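You operate a simulated robot arm through the tools that you are given. There is no shell and no other tool. Be economical: measure what you need, move in short steps, check, and stop when the job is done.

You run a simulated robot arm. Do the job below in one go: nothing can be reset, and whatever is moved stays where it is left.

JOB
Set the brake tester to a drag of 20 N cm and prove it.
Fine: spin the wheel half way and read, turn the green knob, spin on to the stop and read again, then wind the wheel back to its start.

Only the result counts: the job must be done as asked and must still hold three seconds after the hand-in. Knocking over, shifting, dropping, spilling or breaking anything else fails it.

ROBOT AND FRAMES
A 6-joint arm with a two-finger parallel gripper, fixed in place. Base frame: the origin is at the foot of the arm, x ahead of it, y to its left, z up. Units: mm, rad, N and s.
Its first joint turns from -1.152 to 1.152 rad. Payload 2.9 kg.
The tool frame sits at the grasp point between the pads (the TCP): z along the fingers, y along the line on which they close. The tips reach 30 mm beyond it. Largest opening 110 mm; finger width 20, thickness 10; the body of the gripper, 48 by 112 mm, starts 55 mm behind the TCP.
Orientation is that of the tool frame in the base frame, as [roll, pitch, yaw] about the fixed x, y, z axes, in that order (R = Rz(yaw) Ry(pitch) Rx(roll)). With the fingers straight down and closing along the base's y, the tool's x points along the base's -x, its y along +y and its z along -z.

CONTROLS
- The arm moves only by the tool step_arm. Its argument "moves" is a list of rows, each a list of 2 entries, a list of its own where there are three numbers: the shift along the base's x, y, z in mm, then the turn, a rotation vector about the base's x, y, z in rad. In form: [[[x, y, z], [ax, ay, az]], ...]. A call has 1 to 20 rows; each row shifts and turns the commanded pose from where the row before left it. "fingers" is the gripper command, from -1 (fully open) to 1 (shut), values between in proportion, set as the call begins (left out, the last holds). A row lasts 0.2 s, in which the tool goes at most 50 mm and 0.15 rad; a call with a longer step from one row to the next is refused whole, and so is a gripper value outside its range. Where a pose cannot be reached the arm comes as near as it can. A force on the tool above 40 N (or 10 N above the force at the start of the call, whichever is more), or a blocked arm, ends the call early, and 0.2 s more pass. Each finger travels about 108 mm/s and halts on what it meets, pressing with about 35 N; the grip force reading is that of the motor and also rises with nothing between the fingers. The clock runs only during rows and for 0.2 s after the last one: add rows that do not move to give the fingers time. The reply holds the time, the measured pose of the TCP, the force on the tool along the base axes, the opening and the grip force, in the units named above and with some noise.
- Cameras (640 x 400 px; columns grow to the right, rows downward): "scene" is fixed at [82.1, 431.9, 1398.1]; the picture's right is [-0.74, -0.67, 0.00], its down [-0.30, 0.33, -0.90] and it looks along [0.60, -0.66, -0.44] (base axes); focal length 333 px, centre (320, 200). "wrist" rides on the gripper at [-36, 0, -57] in the tool frame; the picture's right is [0.00, -1.00, 0.00], its down [0.97, 0.00, -0.24] and it looks along [0.24, 0.00, 0.97] (tool axes); focal length 218 px, centre (320, 200).
- grab_frame(camera): a new picture of that camera. It takes no simulated time.
- locate(camera, pixels): for up to 12 pixels [column, row] of the newest picture of that camera ("zoom" is the newest enlarged one), the place [x, y, z] in the base frame of the surface seen there, good to about 3 mm. It takes no simulated time.
- zoom(camera, box): a new picture of the part [left, top, right, bottom] of that camera's present view, enlarged. It takes no simulated time.
- finish_job(): hands the job in; it is judged then, once.

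Go step by step. Measure first, check grasps and placings, and put right what went wrong. The budget is 80 turns and 46 pictures, counting those below and the enlarged ones. Unless the task says otherwise, let go and move clear before handing in, and close with one line.

The tools are called after "Request:" by a JSON object that holds its "name" and its "arguments". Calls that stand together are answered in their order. step_arm: Moves the arm, as the interface text tells. Its arguments: {"type":"object","properties":{"moves":{"type":"array"},"fingers":{"type":"number"}},"required":["moves"]} The other tools are called the same way: grab_frame (camera) takes a picture; locate (camera, pixels) gives the place of the surface under pixels of a picture; zoom (camera, box) takes an enlarged picture of a part of a camera's view; finish_job () hands the job in.

At the start:

```text
t: 0.0
tcp_pos: [499.2, -65.2, 1161.1]
ee_rot: [3.141, 0.001, 3.14]
contact_force: [0.9, -0.6, -0.3]
gripper_width: 110.2
grasp_force: 0.1
```

scene: 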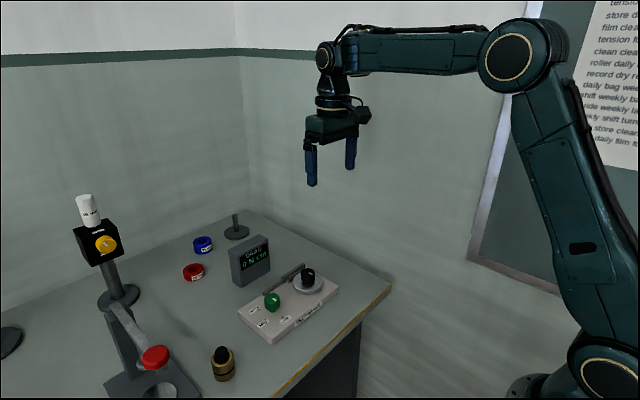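
wrist: 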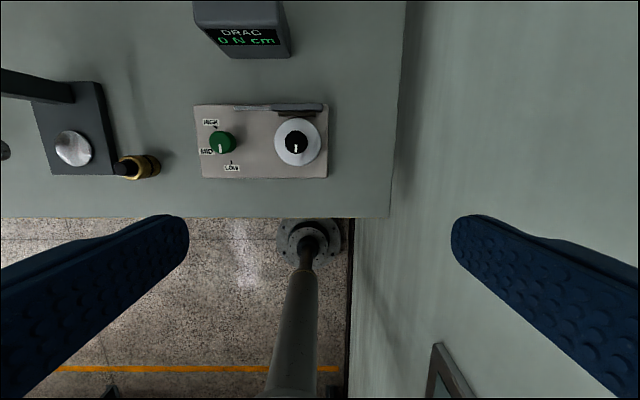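

The wrist picture shows the panel at about (195-328, 103-178), with the green knob at (220,143), the wheel at (297,142) and the display above. I'll zoom in on the panel for detail.

Request:
{"name": "zoom", "arguments": {"camera": "wrist", "box": [180, 0, 340, 190]}}

Request:
{"name": "zoom", "arguments": {"camera": "scene", "box": [210, 210, 370, 350]}}

Request:
{"name": "locate", "arguments": {"camera": "wrist", "pixels": [[220, 143], [296, 142], [280, 130], [316, 142], [200, 172], [322, 172], [325, 110], [200, 110], [275, 108], [318, 108], [240, 40], [230, 160]]}}

```text
2.11 times, centred on (260, 95) of wrist
```

zoom: 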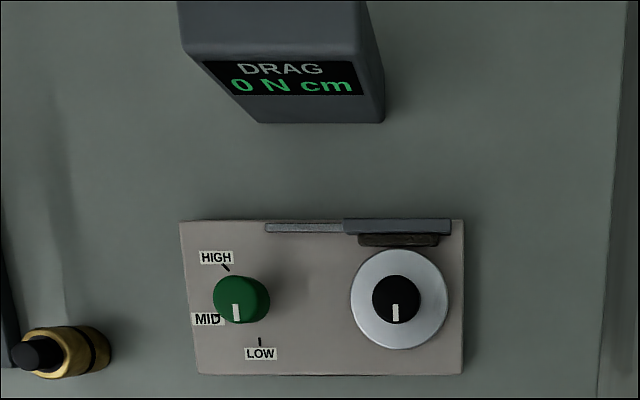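

```text
2.86 times, centred on (290, 280) of scene
```

zoom: 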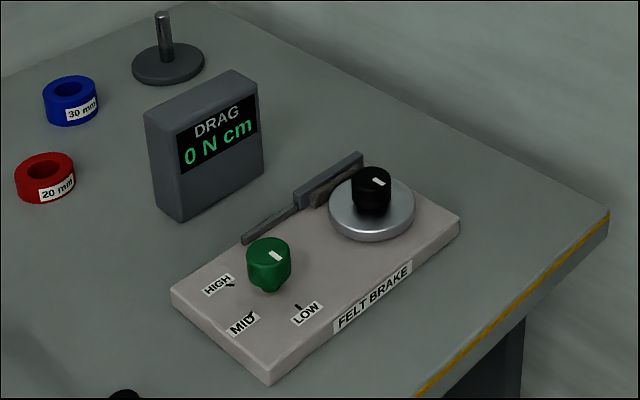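

```text
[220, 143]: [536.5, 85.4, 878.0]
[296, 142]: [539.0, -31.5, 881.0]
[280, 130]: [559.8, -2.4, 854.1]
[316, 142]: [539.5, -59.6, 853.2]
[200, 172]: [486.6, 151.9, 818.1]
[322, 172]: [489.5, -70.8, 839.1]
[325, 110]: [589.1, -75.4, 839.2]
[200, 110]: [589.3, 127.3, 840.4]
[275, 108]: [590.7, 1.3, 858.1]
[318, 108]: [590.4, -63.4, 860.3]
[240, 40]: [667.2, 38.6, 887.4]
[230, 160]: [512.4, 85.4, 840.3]
```

The wrist camera puts the plate top at z≈840 and the table at 818, which does not match the stated 865. I'll cross-check with the scene camera before moving.

Request:
{"name": "locate", "arguments": {"camera": "scene", "pixels": [[271, 300], [272, 296], [308, 272], [310, 288], [275, 343], [240, 305], [338, 288], [286, 313], [300, 340], [265, 280], [203, 245], [299, 268]]}}

Request:
{"name": "locate", "arguments": {"camera": "zoom", "pixels": [[277, 255], [267, 245], [378, 182], [370, 172], [230, 285], [253, 314], [298, 304], [342, 160], [335, 190], [270, 230], [370, 238], [440, 230]]}}

```text
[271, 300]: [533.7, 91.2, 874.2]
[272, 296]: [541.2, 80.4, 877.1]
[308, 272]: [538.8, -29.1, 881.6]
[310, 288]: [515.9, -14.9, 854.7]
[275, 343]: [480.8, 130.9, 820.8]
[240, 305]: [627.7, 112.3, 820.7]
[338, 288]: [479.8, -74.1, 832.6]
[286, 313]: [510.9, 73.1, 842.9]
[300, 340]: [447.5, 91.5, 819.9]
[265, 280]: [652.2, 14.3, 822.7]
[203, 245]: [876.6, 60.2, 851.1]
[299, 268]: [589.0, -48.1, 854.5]
```

```text
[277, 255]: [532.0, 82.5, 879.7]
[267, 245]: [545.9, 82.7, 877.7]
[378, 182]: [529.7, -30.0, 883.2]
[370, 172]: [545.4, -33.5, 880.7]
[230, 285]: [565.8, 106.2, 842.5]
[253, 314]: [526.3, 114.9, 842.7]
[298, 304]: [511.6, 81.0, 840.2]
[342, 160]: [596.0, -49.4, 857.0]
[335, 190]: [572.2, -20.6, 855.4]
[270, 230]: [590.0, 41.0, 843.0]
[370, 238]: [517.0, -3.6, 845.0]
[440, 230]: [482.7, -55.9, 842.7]
```

The cameras agree: the table is at z≈820, the wheel hub is at about (538,-31) with its top at 881, and the green knob is at about (540,84) pointing at LOW. I'll move above the wheel hub.

Request:
{"name": "step_arm", "arguments": {"moves": [[[8, 7, -35], [0, 0, 0]], [[8, 7, -35], [0, 0, 0]], [[8, 7, -35], [0, 0, 0]], [[8, 7, -35], [0, 0, 0]], [[7, 6, -35], [0, 0, 0]], [[0, 0, -30], [0, 0, 0]], [[0, 0, 0], [0, 0, 0]]], "fingers": -1}}

Request:
{"name": "grab_frame", "arguments": {"camera": "wrist"}}

```text
t: 1.6
tcp_pos: [538.4, -31.4, 952.6]
ee_rot: [3.14, -0.001, -3.141]
contact_force: [0.5, 0.1, -0.6]
gripper_width: 110.0
grasp_force: 0.2
```

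```text
41 pictures are left
```

wrist: 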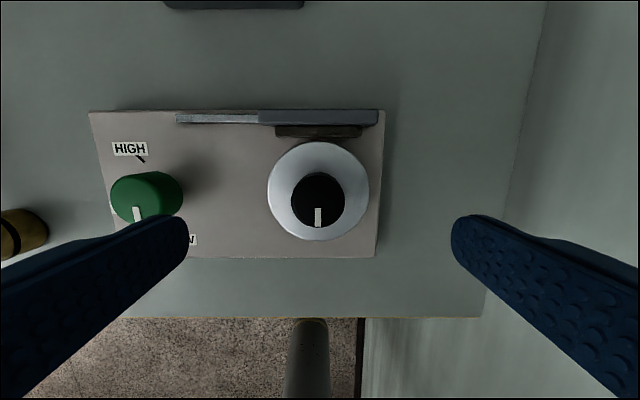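

The hub is at (318,199), centred between the fingers. I'll measure its edges to refine the centre.

Request:
{"name": "locate", "arguments": {"camera": "wrist", "pixels": [[295, 199], [341, 199], [318, 178], [318, 222], [270, 192], [366, 192], [318, 146], [318, 237], [116, 190], [157, 178], [320, 118], [318, 132]]}}

```text
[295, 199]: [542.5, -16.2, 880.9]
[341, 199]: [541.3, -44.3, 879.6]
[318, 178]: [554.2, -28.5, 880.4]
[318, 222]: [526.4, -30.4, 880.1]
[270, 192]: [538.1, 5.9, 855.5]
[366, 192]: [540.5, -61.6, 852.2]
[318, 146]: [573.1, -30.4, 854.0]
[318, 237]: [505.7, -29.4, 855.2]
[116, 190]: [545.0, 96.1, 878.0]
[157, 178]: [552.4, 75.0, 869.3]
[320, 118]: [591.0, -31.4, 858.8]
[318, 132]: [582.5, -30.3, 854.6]
```

The hub is about 29 mm across, centred at (540,-30). I'll descend to z≈890, close on it, and check.

Request:
{"name": "step_arm", "arguments": {"moves": [[[1.5, 1, -25], [0, 0, 0]], [[0, 0, -25], [0, 0, 0]], [[0, 0, -13], [0, 0, 0]], [[0, 0, 0], [0, 0, 0]]]}}

Request:
{"name": "step_arm", "arguments": {"moves": [[[0, 0, 0], [0, 0, 0]], [[0, 0, 0], [0, 0, 0]], [[0, 0, 0], [0, 0, 0]], [[0, 0, 0], [0, 0, 0]]], "fingers": 1}}

Request:
{"name": "grab_frame", "arguments": {"camera": "wrist"}}

```text
t: 2.6
tcp_pos: [539.9, -28.8, 891.1]
ee_rot: [-3.141, 0.0, 3.141]
contact_force: [0.1, 0.1, 0.4]
gripper_width: 109.9
grasp_force: 0.1
```

```text
t: 3.6
tcp_pos: [539.4, -29.3, 890.9]
ee_rot: [3.141, 0.0, 3.139]
contact_force: [0.4, -6.4, -2.4]
gripper_width: 33.5
grasp_force: 44.8
```

```text
40 pictures are left
```

wrist: 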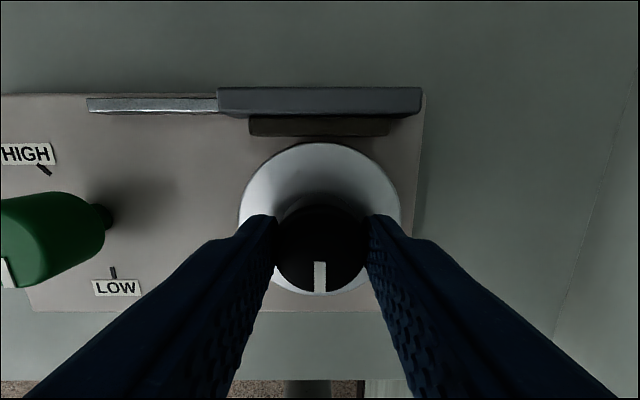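

The fingers hold the hub (width 33.5), with a slight side force of -6.4 N in y. I'll try a small counter-clockwise turn and look at the display.

Request:
{"name": "step_arm", "arguments": {"moves": [[[0, -0.7, 0], [0, 0, 0]], [[0, 0, 0], [0, 0, 0.06]], [[0, 0, 0], [0, 0, 0.06]], [[0, 0, 0], [0, 0, 0.06]]]}}

Request:
{"name": "zoom", "arguments": {"camera": "scene", "box": [210, 210, 370, 350]}}

```text
t: 4.6
tcp_pos: [540.3, -30.5, 891.2]
ee_rot: [3.14, -0.001, -2.958]
contact_force: [3.0, 13.6, -2.9]
gripper_width: 33.5
grasp_force: 44.8
```

```text
2.86 times, centred on (290, 280) of scene
```

zoom: 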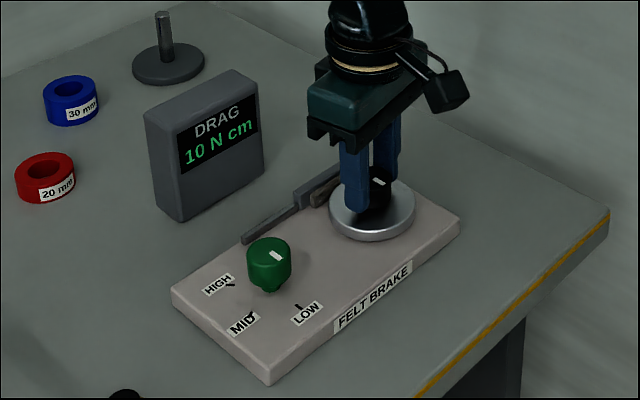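

The display reads 10 N cm during that turn, at LOW. I'll check with the wrist picture that the wheel moved with the fingers and not under them.

Request:
{"name": "grab_frame", "arguments": {"camera": "wrist"}}

```text
38 pictures are left
```

wrist: 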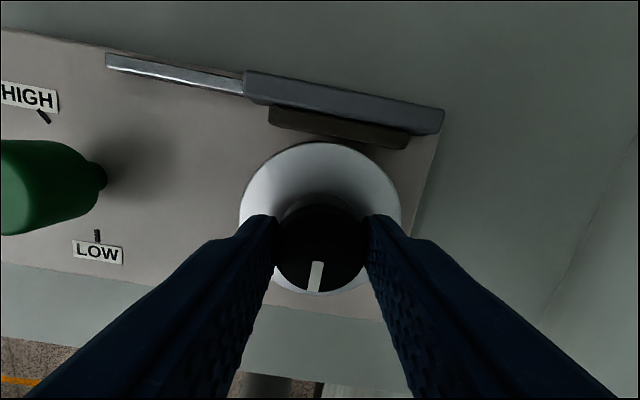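

In the gripper frame the pointer tilted at (315,277), so it stayed fixed to the panel: the fingers slipped and that direction is the start stop. I'll try clockwise.

Request:
{"name": "step_arm", "arguments": {"moves": [[[0, 0.3, 0], [0, 0, -0.06]], [[0, 0, 0], [0, 0, -0.06]], [[0, 0, 0], [0, 0, -0.06]], [[0, 0, 0], [0, 0, -0.06]], [[0, 0, 0], [0, 0, -0.06]], [[0, 0, 0], [0, 0, -0.06]]]}}

Request:
{"name": "grab_frame", "arguments": {"camera": "wrist"}}

Request:
{"name": "zoom", "arguments": {"camera": "scene", "box": [210, 210, 370, 350]}}

```text
t: 6.0
tcp_pos: [539.6, -30.5, 890.9]
ee_rot: [3.141, -0.004, 2.964]
contact_force: [7.4, 20.8, -17.5]
gripper_width: 33.5
grasp_force: 44.4
```

```text
37 pictures are left
```

wrist: 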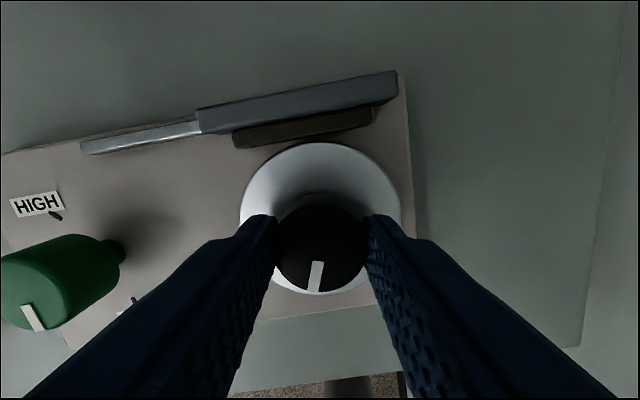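

```text
2.86 times, centred on (290, 280) of scene
```

zoom: 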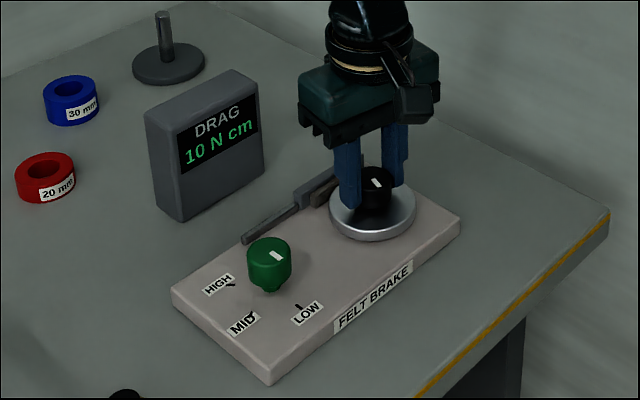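

Clockwise the wheel follows the fingers: the pointer kept its tilt in the gripper frame while the panel rotated, and the display reads 10 N cm. I'll spin on clockwise towards about 1.0 rad in all.

Request:
{"name": "step_arm", "arguments": {"moves": [[[0, 0.4, -0.3], [0, 0, -0.06]], [[0, 0, 0], [0, 0, -0.08]], [[0, 0, 0], [0, 0, -0.08]], [[0, 0, 0], [0, 0, -0.08]], [[0, 0, 0], [0, 0, -0.08]], [[0, 0, 0], [0, 0, -0.08]], [[0, 0, 0], [0, 0, -0.08]], [[0, 0, 0], [0, 0, -0.08]]]}}

Request:
{"name": "grab_frame", "arguments": {"camera": "wrist"}}

Request:
{"name": "zoom", "arguments": {"camera": "scene", "box": [210, 210, 370, 350]}}

```text
t: 7.8
tcp_pos: [539.1, -29.5, 892.7]
ee_rot: [3.139, -0.001, 2.344]
contact_force: [1.6, 18.8, 4.8]
gripper_width: 33.4
grasp_force: 45.1
```

```text
35 pictures are left
```

wrist: 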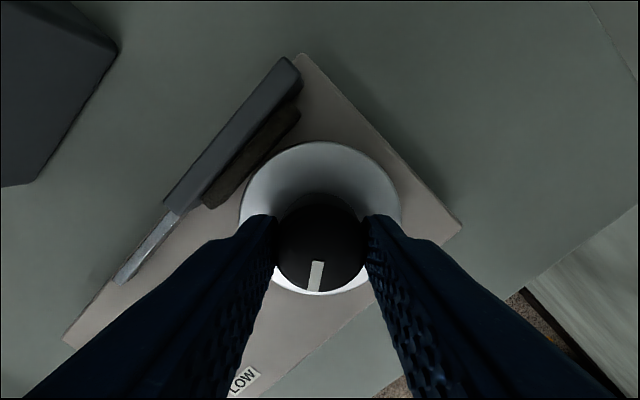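

```text
2.86 times, centred on (290, 280) of scene
```

zoom: 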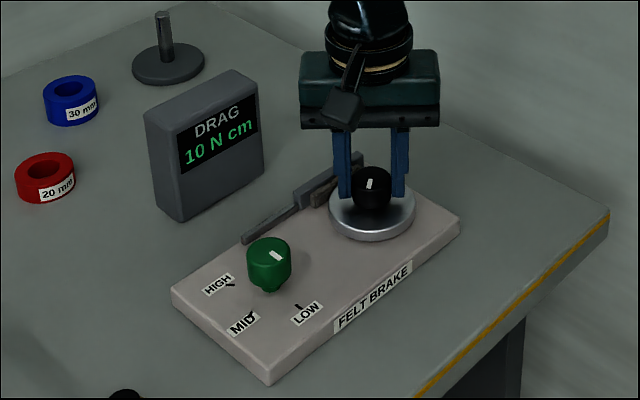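

The wheel is at about 1.0 rad and the drag reads a steady 10 N cm at LOW. No stop yet, so I'll turn a bit more to be nearer mid travel, then let go and rise.

Request:
{"name": "step_arm", "arguments": {"moves": [[[0, 0.3, 0], [0, 0, -0.08]], [[0, 0, 0], [0, 0, -0.08]], [[0, 0, 0], [0, 0, -0.08]], [[0, 0, 0], [0, 0, 0]]]}}

Request:
{"name": "zoom", "arguments": {"camera": "scene", "box": [210, 210, 370, 350]}}

Request:
{"name": "step_arm", "arguments": {"moves": [[[0, 0, 0], [0, 0, 0]], [[0, 0, 0], [0, 0, 0]]], "fingers": 0.2}}

Request:
{"name": "step_arm", "arguments": {"moves": [[[0, 0, 30], [0, 0, 0]], [[0, 0, 30], [0, 0, 0.12]], [[0, 20, 0], [0, 0, 0.14]], [[0, 30, 0], [0, 0, 0.14]], [[0, 33, 0], [0, 0, 0.14]], [[0, 30, 0], [0, 0, 0.14]], [[0, 0, 0], [0, 0, 0.14]], [[0, 0, 0], [0, 0, 0.14]], [[0, 0, 0], [0, 0, 0.09]], [[0, 0, 0], [0, 0, 0]]]}}

Request:
{"name": "grab_frame", "arguments": {"camera": "wrist"}}

```text
t: 8.8
tcp_pos: [539.9, -30.9, 891.5]
ee_rot: [3.139, -0.003, 2.103]
contact_force: [4.8, 17.8, 1.3]
gripper_width: 33.5
grasp_force: 45.2
```

```text
2.86 times, centred on (290, 280) of scene
```

zoom: 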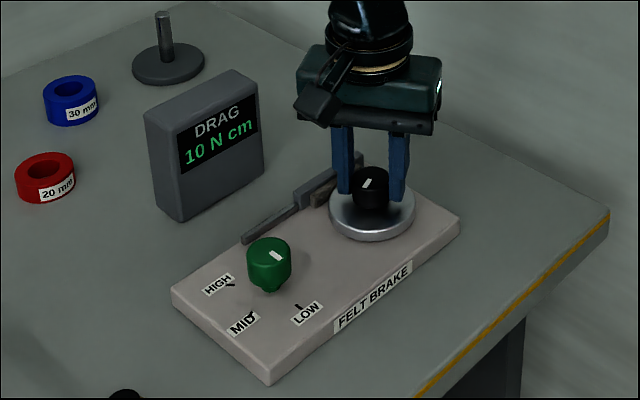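

```text
t: 9.4
tcp_pos: [539.1, -31.7, 891.5]
ee_rot: [3.141, 0.0, 2.101]
contact_force: [0.2, 0.5, 0.7]
gripper_width: 44.1
grasp_force: 0.2
```

```text
t: 11.6
tcp_pos: [539.1, 81.4, 951.6]
ee_rot: [3.141, -0.001, -3.127]
contact_force: [0.8, 0.0, -0.6]
gripper_width: 44.3
grasp_force: 0.0
```

```text
32 pictures are left
```

wrist: 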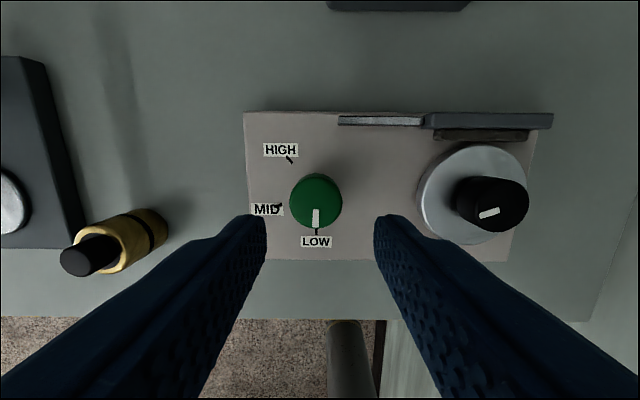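

The wheel stays put with its pointer at (490,212), about 70° from the start. The green knob at (316,201) points at LOW, and I'll locate the knob and the ticks to get the angles.

Request:
{"name": "locate", "arguments": {"camera": "wrist", "pixels": [[292, 200], [341, 200], [316, 178], [316, 225], [280, 206], [291, 160], [317, 232], [160, 210], [490, 212]]}}

Request:
{"name": "zoom", "arguments": {"camera": "wrist", "box": [240, 130, 380, 260]}}

```text
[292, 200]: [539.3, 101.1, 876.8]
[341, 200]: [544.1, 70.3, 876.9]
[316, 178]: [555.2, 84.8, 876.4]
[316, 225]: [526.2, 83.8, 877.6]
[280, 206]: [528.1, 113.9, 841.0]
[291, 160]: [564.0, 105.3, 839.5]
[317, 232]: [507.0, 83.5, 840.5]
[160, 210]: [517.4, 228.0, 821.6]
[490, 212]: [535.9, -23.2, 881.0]
```

```text
3.08 times, centred on (310, 195) of wrist
```

zoom: 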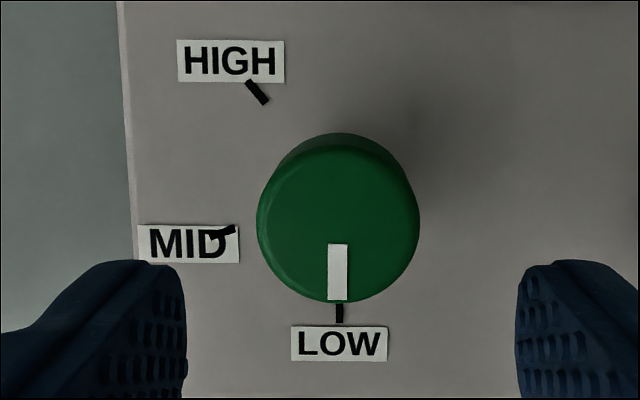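

The plan angles are LOW 0°, MID about 68–70° and HIGH about 140° clockwise, around a centre at (540.5,84.5). I'll lower onto the knob and grip it.

Request:
{"name": "step_arm", "arguments": {"moves": [[[1, 3.3, 0], [0, 0, 0]], [[0, 0, -25], [0, 0, 0]], [[0, 0, -25], [0, 0, 0]], [[0, 0, -13], [0, 0, 0]], [[0, 0, 0], [0, 0, 0]]], "fingers": 0.1}}

Request:
{"name": "step_arm", "arguments": {"moves": [[[0, 0, 0], [0, 0, 0]], [[0, 0, 0], [0, 0, 0]], [[0, 0, 0], [0, 0, 0]]], "fingers": 1}}

Request:
{"name": "grab_frame", "arguments": {"camera": "wrist"}}

```text
t: 12.8
tcp_pos: [540.5, 84.9, 889.2]
ee_rot: [3.141, -0.002, -3.132]
contact_force: [-0.3, -0.7, 0.1]
gripper_width: 49.4
grasp_force: 0.0
```

```text
t: 13.6
tcp_pos: [539.6, 84.8, 889.5]
ee_rot: [-3.141, 0.0, -3.134]
contact_force: [1.3, -5.8, -2.9]
gripper_width: 33.5
grasp_force: 45.8
```

```text
30 pictures are left
```

wrist: 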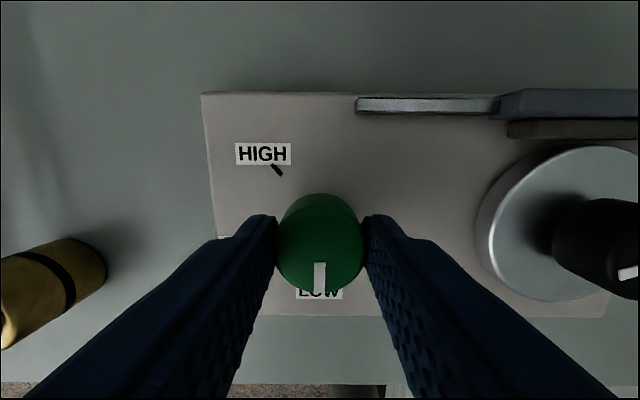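

The knob is gripped squarely with its pointer at (320,277). I'll turn it clockwise by 1.22 rad towards MID.

Request:
{"name": "step_arm", "arguments": {"moves": [[[0, 0, 0], [0, 0, -0.08]], [[0, 0, 0], [0, 0, -0.08]], [[0, 0, 0], [0, 0, -0.08]], [[0, 0, 0], [0, 0, -0.08]], [[0, 0, 0], [0, 0, -0.08]], [[0, 0, 0], [0, 0, -0.08]], [[0, 0, 0], [0, 0, -0.08]], [[0, 0, 0], [0, 0, -0.08]], [[0, 0, 0], [0, 0, -0.08]], [[0, 0, 0], [0, 0, -0.08]], [[0, 0, 0], [0, 0, -0.08]], [[0, 0, 0], [0, 0, -0.08]], [[0, 0, 0], [0, 0, -0.08]], [[0, 0, 0], [0, 0, -0.08]], [[0, 0, 0], [0, 0, -0.09]], [[0, 0, 0], [0, 0, 0]]]}}

Request:
{"name": "grab_frame", "arguments": {"camera": "wrist"}}

Request:
{"name": "zoom", "arguments": {"camera": "scene", "box": [210, 210, 370, 350]}}

```text
t: 17.0
tcp_pos: [539.6, 84.6, 888.9]
ee_rot: [-3.141, -0.001, 1.942]
contact_force: [-0.1, -10.9, -11.1]
gripper_width: 33.4
grasp_force: 44.9
```

```text
29 pictures are left
```

wrist: 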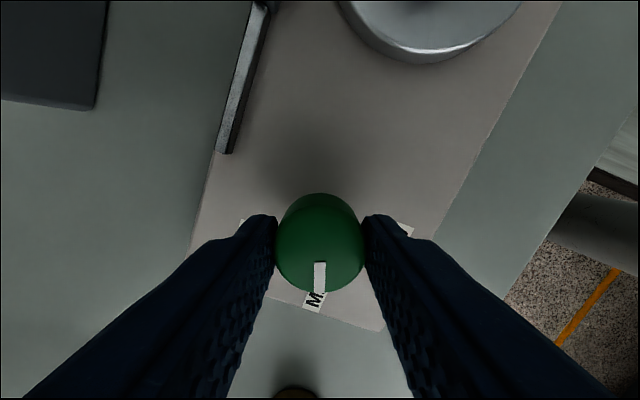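

```text
2.86 times, centred on (290, 280) of scene
```

zoom: 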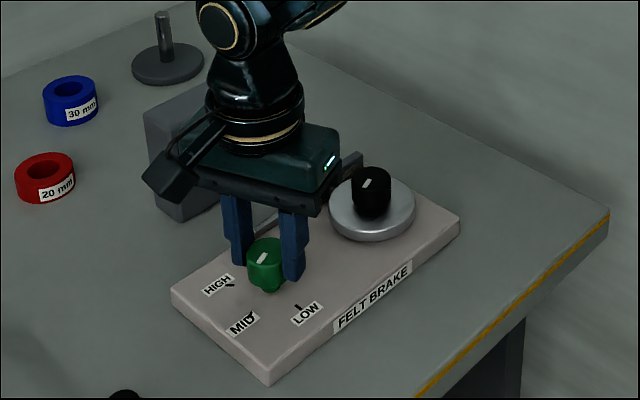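

The knob turned about 69° and its pointer lines up with the MID label at (313,298). I'll release, rise, turn the tool back and check.

Request:
{"name": "step_arm", "arguments": {"moves": [[[0, 0, 0], [0, 0, 0]], [[0, 0, 0], [0, 0, 0]]], "fingers": 0.1}}

Request:
{"name": "step_arm", "arguments": {"moves": [[[0, 0, 30], [0, 0, 0]], [[0, 0, 32], [0, 0, 0.12]], [[0, 0, 0], [0, 0, 0.14]], [[0, 0, 0], [0, 0, 0.14]], [[0, 0, 0], [0, 0, 0.14]], [[0, 0, 0], [0, 0, 0.14]], [[0, 0, 0], [0, 0, 0.14]], [[0, 0, 0], [0, 0, 0.14]], [[0, 0, 0], [0, 0, 0.14]], [[0, 0, 0], [0, 0, 0.1]], [[0, 0, 0], [0, 0, 0]]]}}

Request:
{"name": "zoom", "arguments": {"camera": "wrist", "box": [240, 130, 380, 260]}}

```text
t: 17.6
tcp_pos: [541.0, 86.7, 889.4]
ee_rot: [3.14, -0.001, 1.945]
contact_force: [0.5, -0.7, -0.7]
gripper_width: 49.6
grasp_force: 0.1
```

```text
t: 20.0
tcp_pos: [539.7, 84.7, 951.2]
ee_rot: [3.141, -0.002, -3.139]
contact_force: [-0.2, 0.0, -1.1]
gripper_width: 49.6
grasp_force: 0.1
```

```text
3.08 times, centred on (310, 195) of wrist
```

zoom: 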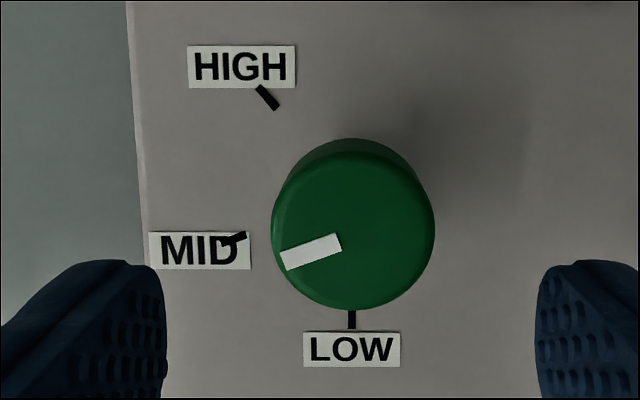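

The knob's pointer runs parallel to the MID tick, so it is on MID. I'll go back to the wheel hub and grip it.

Request:
{"name": "step_arm", "arguments": {"moves": [[[0, -40, 0], [0, 0, 0]], [[0, -40, 0], [0, 0, 0]], [[0.5, -35.5, 0], [0, 0, 0]], [[0, 0, -25], [0, 0, 0]], [[0, 0, -25], [0, 0, 0]], [[0, 0, -10], [0, 0, 0]], [[0, 0, 0], [0, 0, 0]]]}}

Request:
{"name": "step_arm", "arguments": {"moves": [[[0, 0, 0], [0, 0, 0]], [[0, 0, 0], [0, 0, 0]], [[0, 0, 0], [0, 0, 0]]], "fingers": 1}}

Request:
{"name": "step_arm", "arguments": {"moves": [[[0, 0, 0], [0, 0, -0.06]], [[0, 0, 0], [0, 0, -0.06]], [[0, 0, 0], [0, 0, -0.06]], [[0, 0, 0], [0, 0, -0.06]]]}}

Request:
{"name": "zoom", "arguments": {"camera": "scene", "box": [210, 210, 370, 350]}}

Request:
{"name": "grab_frame", "arguments": {"camera": "wrist"}}

```text
t: 21.6
tcp_pos: [542.1, -29.2, 890.9]
ee_rot: [3.141, -0.001, -3.139]
contact_force: [-0.7, 0.7, -0.1]
gripper_width: 49.7
grasp_force: 0.1
```

```text
t: 22.4
tcp_pos: [541.9, -30.0, 890.8]
ee_rot: [-3.141, 0.001, -3.14]
contact_force: [0.3, 1.0, -3.3]
gripper_width: 33.4
grasp_force: 45.4
```

```text
t: 23.4
tcp_pos: [542.1, -30.2, 890.7]
ee_rot: [3.141, 0.002, 2.901]
contact_force: [5.6, -1.6, 0.0]
gripper_width: 33.9
grasp_force: 45.4
```

```text
2.86 times, centred on (290, 280) of scene
```

zoom: 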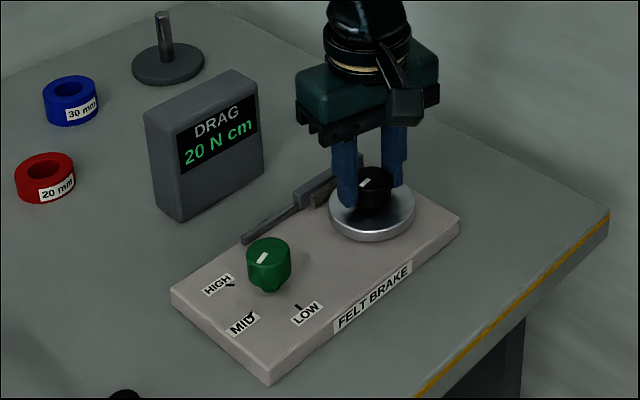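

```text
25 pictures are left
```

wrist: 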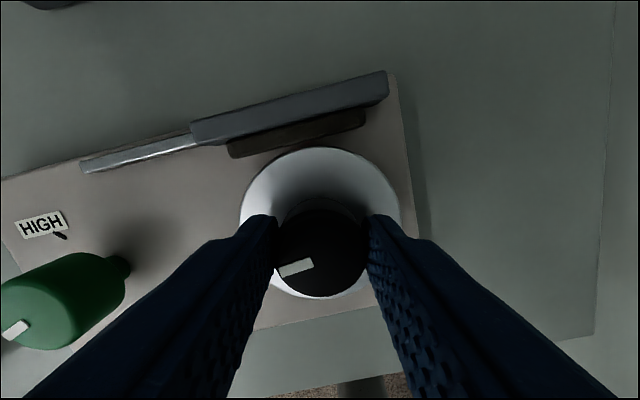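

The display reads 20 N cm at MID. I'll ease the tool back 1.5 mm in x, since the hub sits slightly off centre, and spin on towards the stop.

Request:
{"name": "step_arm", "arguments": {"moves": [[[-0.8, 0, 0], [0, 0, -0.06]], [[-0.7, 0, 0], [0, 0, -0.06]], [[0, 0, 0], [0, 0, -0.08]], [[0, 0, 0], [0, 0, -0.08]], [[0, 0, 0], [0, 0, -0.08]], [[0, 0, 0], [0, 0, -0.08]], [[0, 0, 0], [0, 0, -0.08]]]}}

Request:
{"name": "grab_frame", "arguments": {"camera": "wrist"}}

```text
t: 25.0
tcp_pos: [541.5, -30.3, 890.9]
ee_rot: [3.14, 0.004, 2.379]
contact_force: [20.4, -11.0, -1.1]
gripper_width: 33.6
grasp_force: 44.4
```

```text
24 pictures are left
```

wrist: 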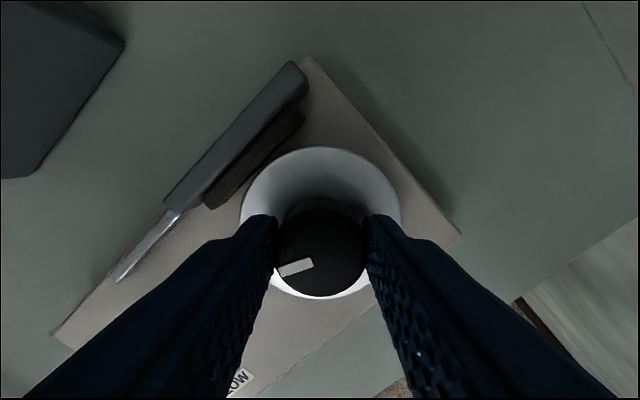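

The pointer at (295,268) has not moved in the gripper frame, so the wheel is still following (about 2.0 rad now). I'll relieve the side force and keep turning.

Request:
{"name": "step_arm", "arguments": {"moves": [[[0.8, -0.4, 0], [0, 0, -0.08]], [[0, 0, 0], [0, 0, -0.08]], [[0, 0, 0], [0, 0, -0.08]], [[0, 0, 0], [0, 0, -0.08]], [[0, 0, 0], [0, 0, -0.08]]]}}

Request:
{"name": "grab_frame", "arguments": {"camera": "wrist"}}

```text
t: 26.2
tcp_pos: [542.1, -31.2, 892.5]
ee_rot: [-3.141, 0.0, 1.98]
contact_force: [11.5, -9.9, 9.3]
gripper_width: 33.5
grasp_force: 45.2
```

```text
23 pictures are left
```

wrist: 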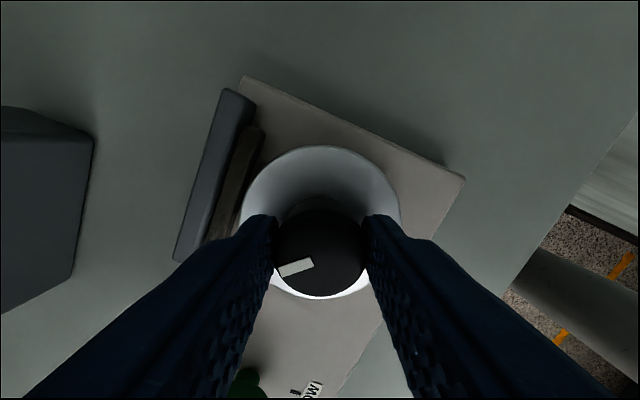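

The pointer still moves with the gripper, at roughly 2.35 rad now. I'll keep turning.

Request:
{"name": "step_arm", "arguments": {"moves": [[[0.3, -0.3, 0], [0, 0, -0.08]], [[0, 0, 0], [0, 0, -0.08]], [[0, 0, 0], [0, 0, -0.08]], [[0, 0, 0], [0, 0, -0.08]], [[0, 0, 0], [0, 0, -0.08]]]}}

Request:
{"name": "grab_frame", "arguments": {"camera": "wrist"}}

```text
t: 27.4
tcp_pos: [540.4, -31.7, 891.3]
ee_rot: [-3.14, 0.001, 1.581]
contact_force: [-2.7, -12.3, 18.1]
gripper_width: 33.3
grasp_force: 44.6
```

```text
22 pictures are left
```

wrist: 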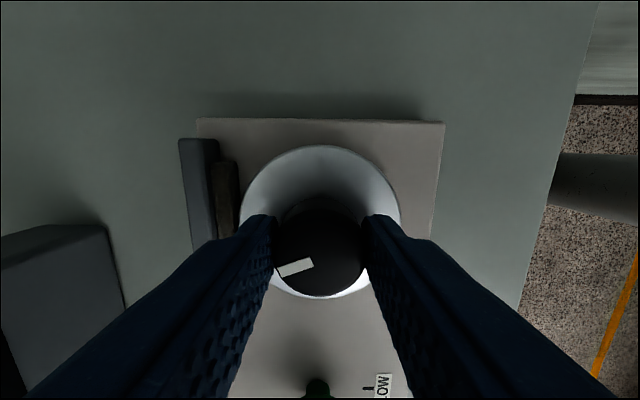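

It is still following, now about 2.75 rad, with no stop yet. I'll ease the z and y forces and continue.

Request:
{"name": "step_arm", "arguments": {"moves": [[[0, -0.4, 0.5], [0, 0, -0.08]], [[0, 0, 0], [0, 0, -0.08]], [[0, 0, 0], [0, 0, -0.08]], [[0, 0, 0], [0, 0, -0.08]], [[0, 0, 0], [0, 0, -0.08]]]}}

Request:
{"name": "grab_frame", "arguments": {"camera": "wrist"}}

```text
t: 28.6
tcp_pos: [539.4, -31.2, 891.1]
ee_rot: [-3.136, 0.0, 1.182]
contact_force: [-10.0, -10.3, 10.1]
gripper_width: 33.7
grasp_force: 44.7
```

```text
21 pictures are left
```

wrist: 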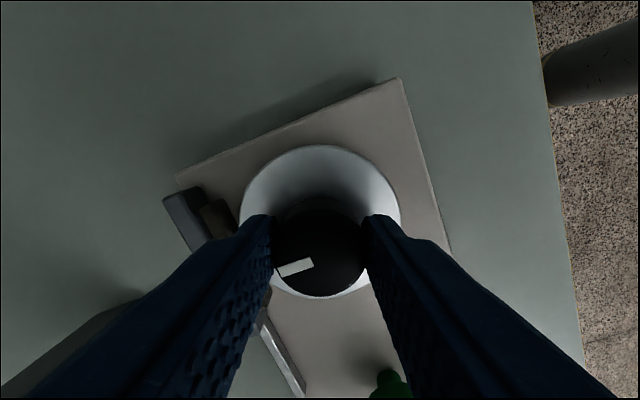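

It is still following at about 3.15 rad. I'll continue.

Request:
{"name": "step_arm", "arguments": {"moves": [[[-0.3, -0.3, 0.3], [0, 0, -0.08]], [[0, 0, 0], [0, 0, -0.08]], [[0, 0, 0], [0, 0, -0.08]], [[0, 0, 0], [0, 0, -0.08]], [[0, 0, 0], [0, 0, -0.08]]]}}

Request:
{"name": "grab_frame", "arguments": {"camera": "wrist"}}

```text
t: 29.8
tcp_pos: [539.3, -31.2, 890.5]
ee_rot: [-3.141, 0.001, 0.784]
contact_force: [-12.8, -3.3, 0.5]
gripper_width: 33.7
grasp_force: 45.3
```

```text
20 pictures are left
```

wrist: 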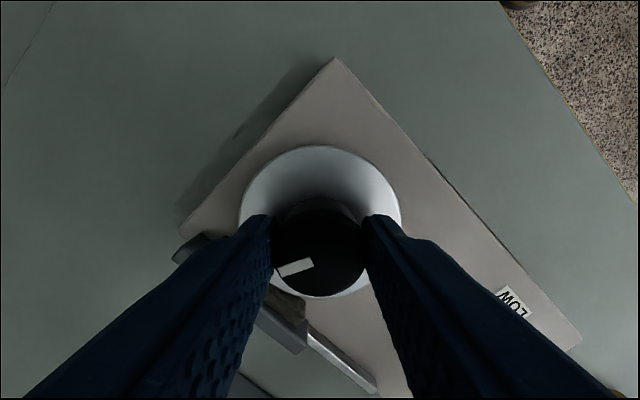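

It is still following at about 3.55 rad. I'll go on with a slightly longer stretch per picture.

Request:
{"name": "step_arm", "arguments": {"moves": [[[-0.3, 0, 0], [0, 0, -0.08]], [[0, 0, 0], [0, 0, -0.08]], [[0, 0, 0], [0, 0, -0.08]], [[0, 0, 0], [0, 0, -0.08]], [[0, 0, 0], [0, 0, -0.08]], [[0, 0, 0], [0, 0, -0.08]], [[0, 0, 0], [0, 0, -0.08]]]}}

Request:
{"name": "grab_frame", "arguments": {"camera": "wrist"}}

```text
t: 31.4
tcp_pos: [538.0, -30.8, 891.0]
ee_rot: [-3.14, 0.003, 0.225]
contact_force: [-15.8, 8.0, -6.5]
gripper_width: 33.4
grasp_force: 44.6
```

```text
19 pictures are left
```

wrist: 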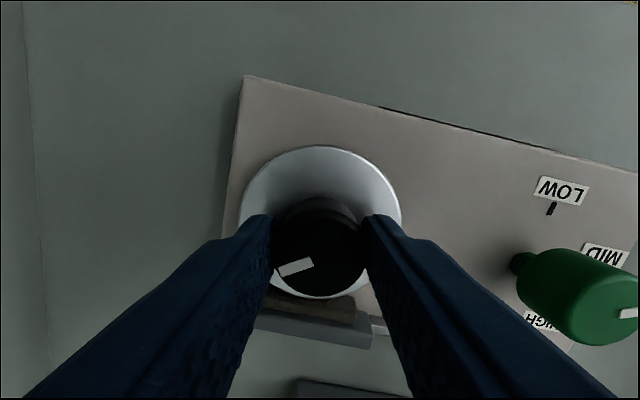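

It is still following at about 4.1 rad. I'll continue.

Request:
{"name": "step_arm", "arguments": {"moves": [[[-0.4, 0.2, 0], [0, 0, -0.08]], [[0, 0, 0], [0, 0, -0.08]], [[0, 0, 0], [0, 0, -0.08]], [[0, 0, 0], [0, 0, -0.08]], [[0, 0, 0], [0, 0, -0.08]], [[0, 0, 0], [0, 0, -0.08]]]}}

Request:
{"name": "grab_frame", "arguments": {"camera": "wrist"}}

```text
t: 32.8
tcp_pos: [538.3, -30.3, 890.8]
ee_rot: [3.141, 0.0, 0.074]
contact_force: [-9.4, 20.6, -13.9]
gripper_width: 33.9
grasp_force: 44.8
out of reach, approached as far as the arm can: row 3, 4, 5, 6
```

```text
18 pictures are left
```

wrist: 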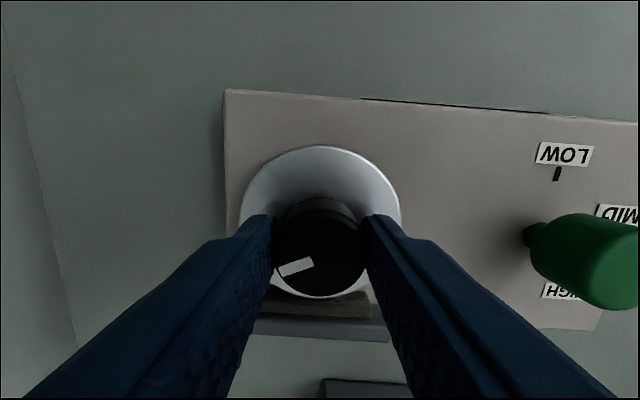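

The wrist joint reached its limit at yaw 0.07, with the wheel at about 4.25 rad and still no stop. I'll let go, rise, unwind the wrist counter-clockwise by about 4 rad and regrip.

Request:
{"name": "step_arm", "arguments": {"moves": [[[0, 0, 0], [0, 0, 0]], [[0, 0, 0], [0, 0, 0]]], "fingers": 0.1}}

Request:
{"name": "step_arm", "arguments": {"moves": [[[0, 0, 30], [0, 0, 0]], [[0, 0, 0], [0, 0, 0.14]], [[0, 0, 0], [0, 0, 0.14]], [[0, 0, 0], [0, 0, 0.14]], [[0, 0, 0], [0, 0, 0.14]], [[0, 0, 0], [0, 0, 0.14]], [[0, 0, 0], [0, 0, 0.14]], [[0, 0, 0], [0, 0, 0.14]], [[0, 0, 0], [0, 0, 0.14]], [[0, 0, 0], [0, 0, 0.14]], [[0, 0, 0], [0, 0, 0.14]], [[0, 0, 0], [0, 0, 0.14]], [[0, 0, 0], [0, 0, 0.14]], [[0, 0, 0], [0, 0, 0.14]], [[0, 0, 0], [0, 0, 0.14]], [[0, 0, 0], [0, 0, 0]]]}}

```text
t: 33.4
tcp_pos: [540.3, -32.7, 893.4]
ee_rot: [3.139, -0.003, 0.07]
contact_force: [0.0, -0.1, 0.6]
gripper_width: 49.6
grasp_force: 0.1
```

```text
t: 36.8
tcp_pos: [540.7, -30.2, 920.4]
ee_rot: [3.138, 0.001, 2.033]
contact_force: [-0.2, 0.6, 0.9]
gripper_width: 49.3
grasp_force: 0.0
```

The wrist unwound to yaw 2.03. I'll turn on by 2.0 more and look at the wheel.

Request:
{"name": "step_arm", "arguments": {"moves": [[[0, 0, 0], [0, 0, 0.14]], [[0, 0, 0], [0, 0, 0.14]], [[0, 0, 0], [0, 0, 0.14]], [[0, 0, 0], [0, 0, 0.14]], [[0, 0, 0], [0, 0, 0.14]], [[0, 0, 0], [0, 0, 0.14]], [[0, 0, 0], [0, 0, 0.14]], [[0, 0, 0], [0, 0, 0.14]], [[0, 0, 0], [0, 0, 0.14]], [[0, 0, 0], [0, 0, 0.14]], [[0, 0, 0], [0, 0, 0.14]], [[0, 0, 0], [0, 0, 0.14]], [[0, 0, 0], [0, 0, 0.14]], [[0, 0, 0], [0, 0, 0.14]], [[0, 0, 0], [0, 0, 0]]]}}

Request:
{"name": "grab_frame", "arguments": {"camera": "wrist"}}

```text
t: 40.0
tcp_pos: [539.6, -30.6, 920.7]
ee_rot: [3.139, 0.001, -2.292]
contact_force: [-0.3, -0.1, 0.3]
gripper_width: 49.6
grasp_force: 0.1
```

```text
17 pictures are left
```

wrist: 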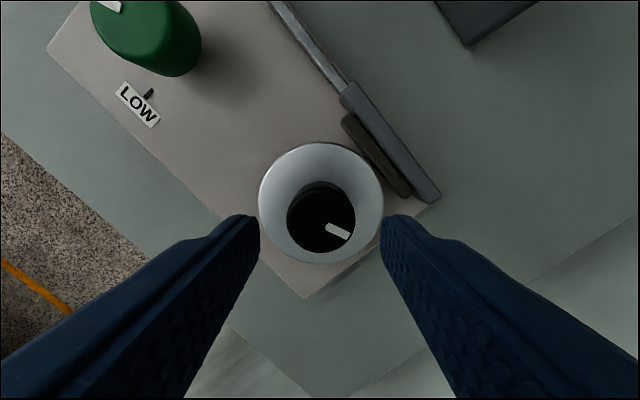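

The tool is centred over the hub at (321,217), with the pointer at (338,232). I'll descend, grip and turn clockwise.

Request:
{"name": "step_arm", "arguments": {"moves": [[[0, 0, -20], [0, 0, 0]], [[0, 0, -9], [0, 0, 0]], [[0, 0, 0], [0, 0, 0]]]}}

Request:
{"name": "step_arm", "arguments": {"moves": [[[0, 0, 0], [0, 0, 0]], [[0, 0, 0], [0, 0, 0]], [[0, 0, 0], [0, 0, 0]]], "fingers": 1}}

Request:
{"name": "grab_frame", "arguments": {"camera": "wrist"}}

Request:
{"name": "step_arm", "arguments": {"moves": [[[0, 0, 0], [0, 0, -0.06]], [[0, 0, 0], [0, 0, -0.08]], [[0, 0, 0], [0, 0, -0.08]], [[0, 0, 0], [0, 0, -0.08]], [[0, 0, 0], [0, 0, -0.08]]]}}

Request:
{"name": "grab_frame", "arguments": {"camera": "wrist"}}

```text
t: 40.8
tcp_pos: [540.6, -31.2, 893.8]
ee_rot: [3.139, 0.0, -2.294]
contact_force: [-0.8, -0.2, -0.1]
gripper_width: 49.3
grasp_force: 0.1
```

```text
t: 41.6
tcp_pos: [538.5, -30.1, 893.0]
ee_rot: [3.138, 0.0, -2.291]
contact_force: [-6.1, 2.9, 0.7]
gripper_width: 33.8
grasp_force: 45.5
```

```text
16 pictures are left
```

wrist: 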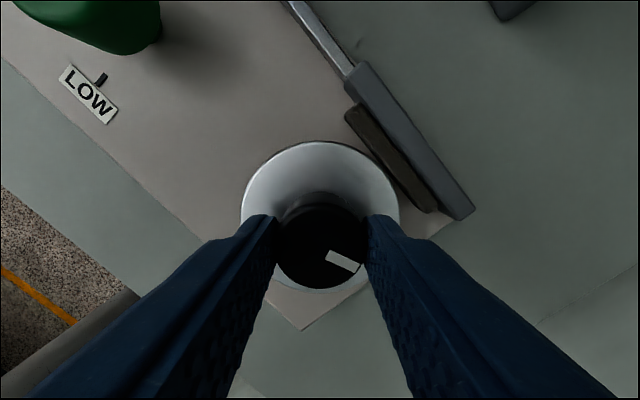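

```text
t: 42.8
tcp_pos: [538.8, -30.0, 893.2]
ee_rot: [3.137, 0.0, -2.672]
contact_force: [-10.2, 13.9, 10.9]
gripper_width: 33.2
grasp_force: 44.9
```

```text
15 pictures are left
```

wrist: 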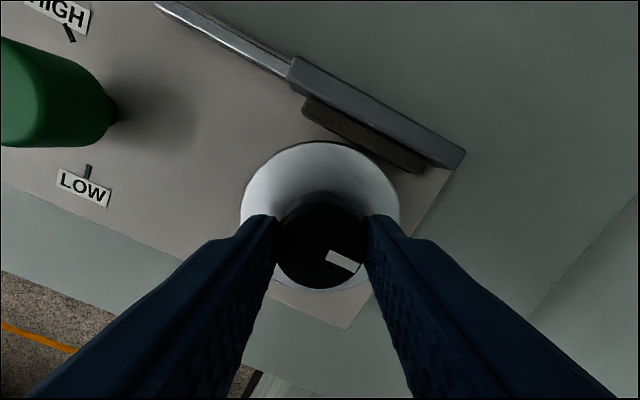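

It is still following at about 4.6 rad. I'll turn on by 0.64.

Request:
{"name": "step_arm", "arguments": {"moves": [[[-0.3, 0.4, 0.3], [0, 0, -0.08]], [[0, 0, 0], [0, 0, -0.08]], [[0, 0, 0], [0, 0, -0.08]], [[0, 0, 0], [0, 0, -0.08]], [[0, 0, 0], [0, 0, -0.08]], [[0, 0, 0], [0, 0, -0.08]], [[0, 0, 0], [0, 0, -0.08]], [[0, 0, 0], [0, 0, -0.08]]]}}

Request:
{"name": "grab_frame", "arguments": {"camera": "wrist"}}

```text
t: 44.6
tcp_pos: [538.4, -30.3, 894.1]
ee_rot: [3.137, 0.0, 2.971]
contact_force: [-1.9, 16.8, 5.1]
gripper_width: 33.6
grasp_force: 44.8
```

```text
14 pictures are left
```

wrist: 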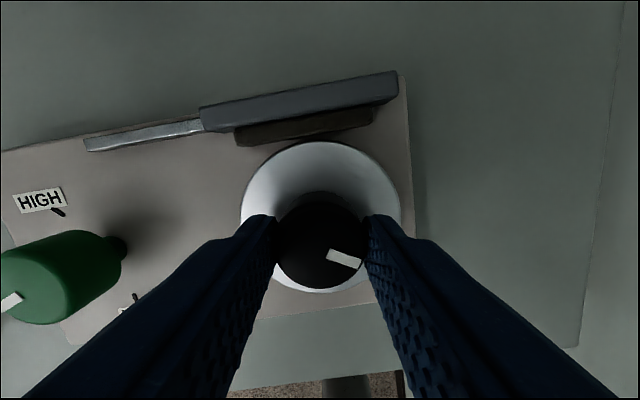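

It is still following at about 5.3 rad. I'll turn another 0.8.

Request:
{"name": "step_arm", "arguments": {"moves": [[[0, 0.4, 0.2], [0, 0, -0.08]], [[0, 0, 0], [0, 0, -0.08]], [[0, 0, 0], [0, 0, -0.08]], [[0, 0, 0], [0, 0, -0.08]], [[0, 0, 0], [0, 0, -0.08]], [[0, 0, 0], [0, 0, -0.08]], [[0, 0, 0], [0, 0, -0.08]], [[0, 0, 0], [0, 0, -0.08]], [[0, 0, 0], [0, 0, -0.08]], [[0, 0, 0], [0, 0, -0.08]]]}}

Request:
{"name": "grab_frame", "arguments": {"camera": "wrist"}}

```text
t: 46.8
tcp_pos: [540.5, -30.2, 893.5]
ee_rot: [3.136, 0.0, 2.171]
contact_force: [8.6, 13.1, -4.1]
gripper_width: 33.5
grasp_force: 45.6
```

```text
13 pictures are left
```

wrist: 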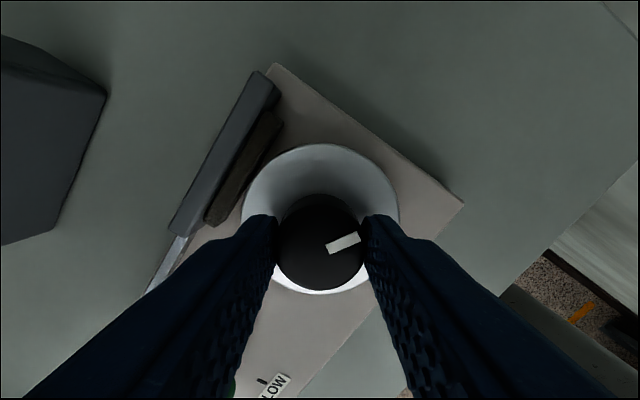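

The pointer at (343,243) has turned relative to the fingers, so the wheel hit its stop, at about 5.4 rad from the start. I'll read the display at the stop.

Request:
{"name": "zoom", "arguments": {"camera": "scene", "box": [210, 210, 370, 350]}}

```text
2.86 times, centred on (290, 280) of scene
```

zoom: 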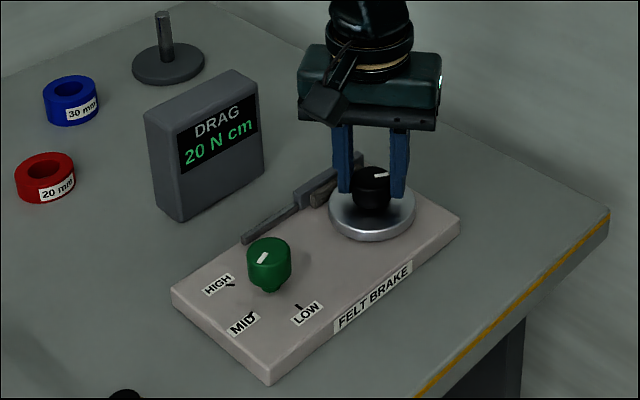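

The display reads 20 N cm at the stop, which is proof of the setting. Now I'll wind the wheel back counter-clockwise.

Request:
{"name": "step_arm", "arguments": {"moves": [[[0.2, 0.2, 0], [0, 0, 0.06]], [[0, 0, 0], [0, 0, 0.1]], [[0, 0, 0], [0, 0, 0.1]], [[0, 0, 0], [0, 0, 0.1]], [[0, 0, 0], [0, 0, 0.1]], [[0, 0, 0], [0, 0, 0.1]], [[0, 0, 0], [0, 0, 0.1]], [[0, 0, 0], [0, 0, 0.1]], [[0, 0, 0], [0, 0, 0.1]], [[0, 0, 0], [0, 0, 0.1]], [[0, 0, 0], [0, 0, 0.1]]]}}

Request:
{"name": "step_arm", "arguments": {"moves": [[[0, 0, 0], [0, 0, 0.1]], [[0, 0, 0], [0, 0, 0.1]], [[0, 0, 0], [0, 0, 0.1]], [[0, 0, 0], [0, 0, 0.1]], [[0, 0, 0], [0, 0, 0.1]], [[0, 0, 0], [0, 0, 0.1]], [[0, 0, 0], [0, 0, 0.1]], [[0, 0, 0], [0, 0, 0.1]], [[0, 0, 0], [0, 0, 0.1]], [[0, 0, 0], [0, 0, 0.1]]]}}

```text
t: 49.2
tcp_pos: [539.8, -31.0, 893.9]
ee_rot: [3.139, 0.004, -3.049]
contact_force: [16.5, 12.5, 2.4]
gripper_width: 33.3
grasp_force: 44.9
```

```text
t: 51.4
tcp_pos: [540.3, -29.7, 892.3]
ee_rot: [3.141, 0.003, -2.047]
contact_force: [13.0, 13.0, 8.4]
gripper_width: 33.2
grasp_force: 44.9
```

The yaw is now -2.05, side forces are modest, and the wheel is at about 3.3 rad. I'll wind back further.

Request:
{"name": "step_arm", "arguments": {"moves": [[[0.4, 0.4, 0], [0, 0, 0.1]], [[0, 0, 0], [0, 0, 0.1]], [[0, 0, 0], [0, 0, 0.1]], [[0, 0, 0], [0, 0, 0.1]], [[0, 0, 0], [0, 0, 0.1]], [[0, 0, 0], [0, 0, 0.1]], [[0, 0, 0], [0, 0, 0.1]], [[0, 0, 0], [0, 0, 0.1]], [[0, 0, 0], [0, 0, 0.1]], [[0, 0, 0], [0, 0, 0.1]], [[0, 0, 0], [0, 0, 0.1]], [[0, 0, 0], [0, 0, 0.1]], [[0, 0, 0], [0, 0, 0.1]], [[0, 0, 0], [0, 0, 0.1]], [[0, 0, 0], [0, 0, 0.1]], [[0, 0, 0], [0, 0, 0.1]]]}}

Request:
{"name": "grab_frame", "arguments": {"camera": "wrist"}}

```text
t: 54.8
tcp_pos: [540.0, -28.7, 892.6]
ee_rot: [3.136, 0.001, -0.451]
contact_force: [0.2, 2.7, 19.2]
gripper_width: 33.4
grasp_force: 45.5
```

```text
11 pictures are left
```

wrist: 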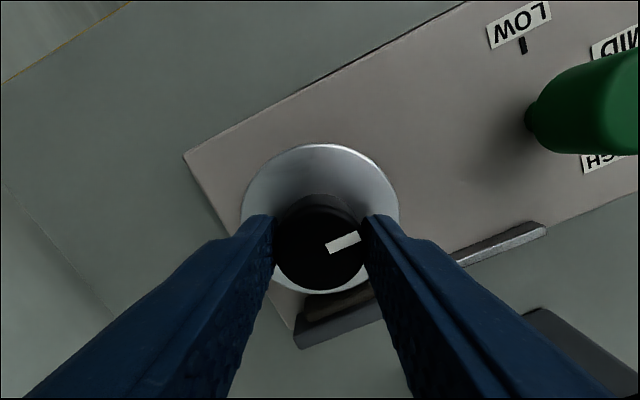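

The grip held: the pointer at (343,243) is unchanged, with the wheel at about 1.7 rad from the start. I'll regrip with the wrist turned back clockwise to finish the wind-back.

Request:
{"name": "step_arm", "arguments": {"moves": [[[0, 0, 0], [0, 0, 0]], [[0, 0, 0], [0, 0, 0]]], "fingers": 0.1}}

Request:
{"name": "step_arm", "arguments": {"moves": [[[0, 0, 30], [0, 0, 0]], [[0, 0, 0], [0, 0, -0.14]], [[0, 0, 0], [0, 0, -0.14]], [[0, 0, 0], [0, 0, -0.14]], [[0, 0, 0], [0, 0, -0.14]], [[0, 0, 0], [0, 0, -0.14]], [[0, 0, 0], [0, 0, -0.14]], [[0, 0, 0], [0, 0, -0.14]], [[0, 0, 0], [0, 0, -0.14]], [[0, 0, 0], [0, 0, -0.14]], [[0, 0, 0], [0, 0, -0.14]], [[0, 0, 0], [0, 0, -0.14]], [[0, 0, 0], [0, 0, -0.14]], [[0, 0, 0], [0, 0, -0.14]], [[0, 0, 0], [0, 0, -0.14]], [[0, 0, 0], [0, 0, -0.14]], [[0, 0, 0], [0, 0, -0.14]], [[0, 0, 0], [0, 0, -0.14]], [[0, 0, 0], [0, 0, -0.14]], [[0, 0, 0], [0, 0, -0.14]]]}}

```text
t: 55.4
tcp_pos: [539.5, -29.0, 890.8]
ee_rot: [3.137, 0.0, -0.451]
contact_force: [-0.1, -0.2, -0.2]
gripper_width: 49.5
grasp_force: 0.1
```

```text
t: 59.6
tcp_pos: [540.6, -29.5, 922.7]
ee_rot: [3.138, 0.0, -3.114]
contact_force: [0.0, -0.7, -0.2]
gripper_width: 49.5
grasp_force: 0.0
```

The tool is over the hub at yaw -3.11. I'll descend, grip and wind back about 1.5 rad more.

Request:
{"name": "step_arm", "arguments": {"moves": [[[0, -0.8, -20], [0, 0, 0]], [[0, 0, -10], [0, 0, 0]], [[0, 0, 0], [0, 0, 0]]]}}

Request:
{"name": "step_arm", "arguments": {"moves": [[[0, 0, 0], [0, 0, 0]], [[0, 0, 0], [0, 0, 0]], [[0, 0, 0], [0, 0, 0]]], "fingers": 1}}

Request:
{"name": "step_arm", "arguments": {"moves": [[[0, 0, 0], [0, 0, 0.06]], [[0, 0, 0], [0, 0, 0.1]], [[0, 0, 0], [0, 0, 0.1]], [[0, 0, 0], [0, 0, 0.1]], [[0, 0, 0], [0, 0, 0.1]], [[0, 0, 0], [0, 0, 0.1]], [[0, 0, 0], [0, 0, 0.1]], [[0, 0, 0], [0, 0, 0.1]], [[0, 0, 0], [0, 0, 0.1]], [[0, 0, 0], [0, 0, 0.1]], [[0, 0, 0], [0, 0, 0.1]], [[0, 0, 0], [0, 0, 0.1]], [[0, 0, 0], [0, 0, 0.1]], [[0, 0, 0], [0, 0, 0.1]], [[0, 0, 0], [0, 0, 0.1]]]}}

Request:
{"name": "step_arm", "arguments": {"moves": [[[0, 0, 0], [0, 0, 0.06]], [[0, 0, 0], [0, 0, 0.06]], [[0, 0, 0], [0, 0, 0.06]], [[0, 0, 0], [0, 0, 0.06]], [[0, 0, 0], [0, 0, 0.06]], [[0, 0, 0], [0, 0, 0.06]]]}}

Request:
{"name": "grab_frame", "arguments": {"camera": "wrist"}}

```text
t: 60.4
tcp_pos: [539.7, -30.0, 893.0]
ee_rot: [3.139, 0.0, -3.112]
contact_force: [0.0, -0.6, -0.9]
gripper_width: 49.5
grasp_force: 0.0
```

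```text
t: 61.2
tcp_pos: [540.1, -30.7, 892.9]
ee_rot: [3.137, 0.0, -3.11]
contact_force: [1.4, 5.0, -1.7]
gripper_width: 33.5
grasp_force: 45.4
```

```text
t: 64.4
tcp_pos: [540.4, -30.7, 894.4]
ee_rot: [3.14, 0.0, -1.648]
contact_force: [-5.5, 11.4, 15.5]
gripper_width: 33.4
grasp_force: 44.8
```

```text
t: 65.8
tcp_pos: [541.1, -32.8, 893.4]
ee_rot: [3.139, -0.003, -1.293]
contact_force: [5.9, -4.8, 6.0]
gripper_width: 33.5
grasp_force: 45.2
```

```text
10 pictures are left
```

wrist: 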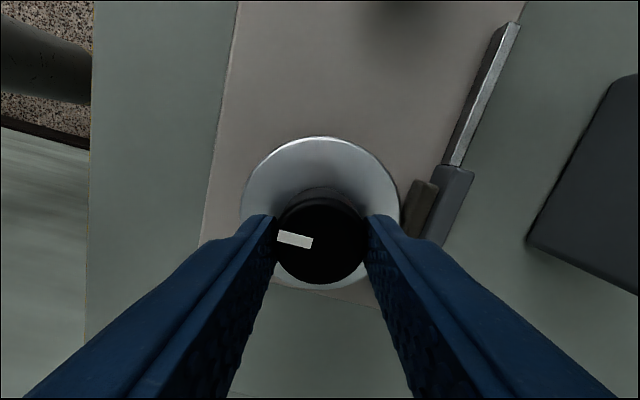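

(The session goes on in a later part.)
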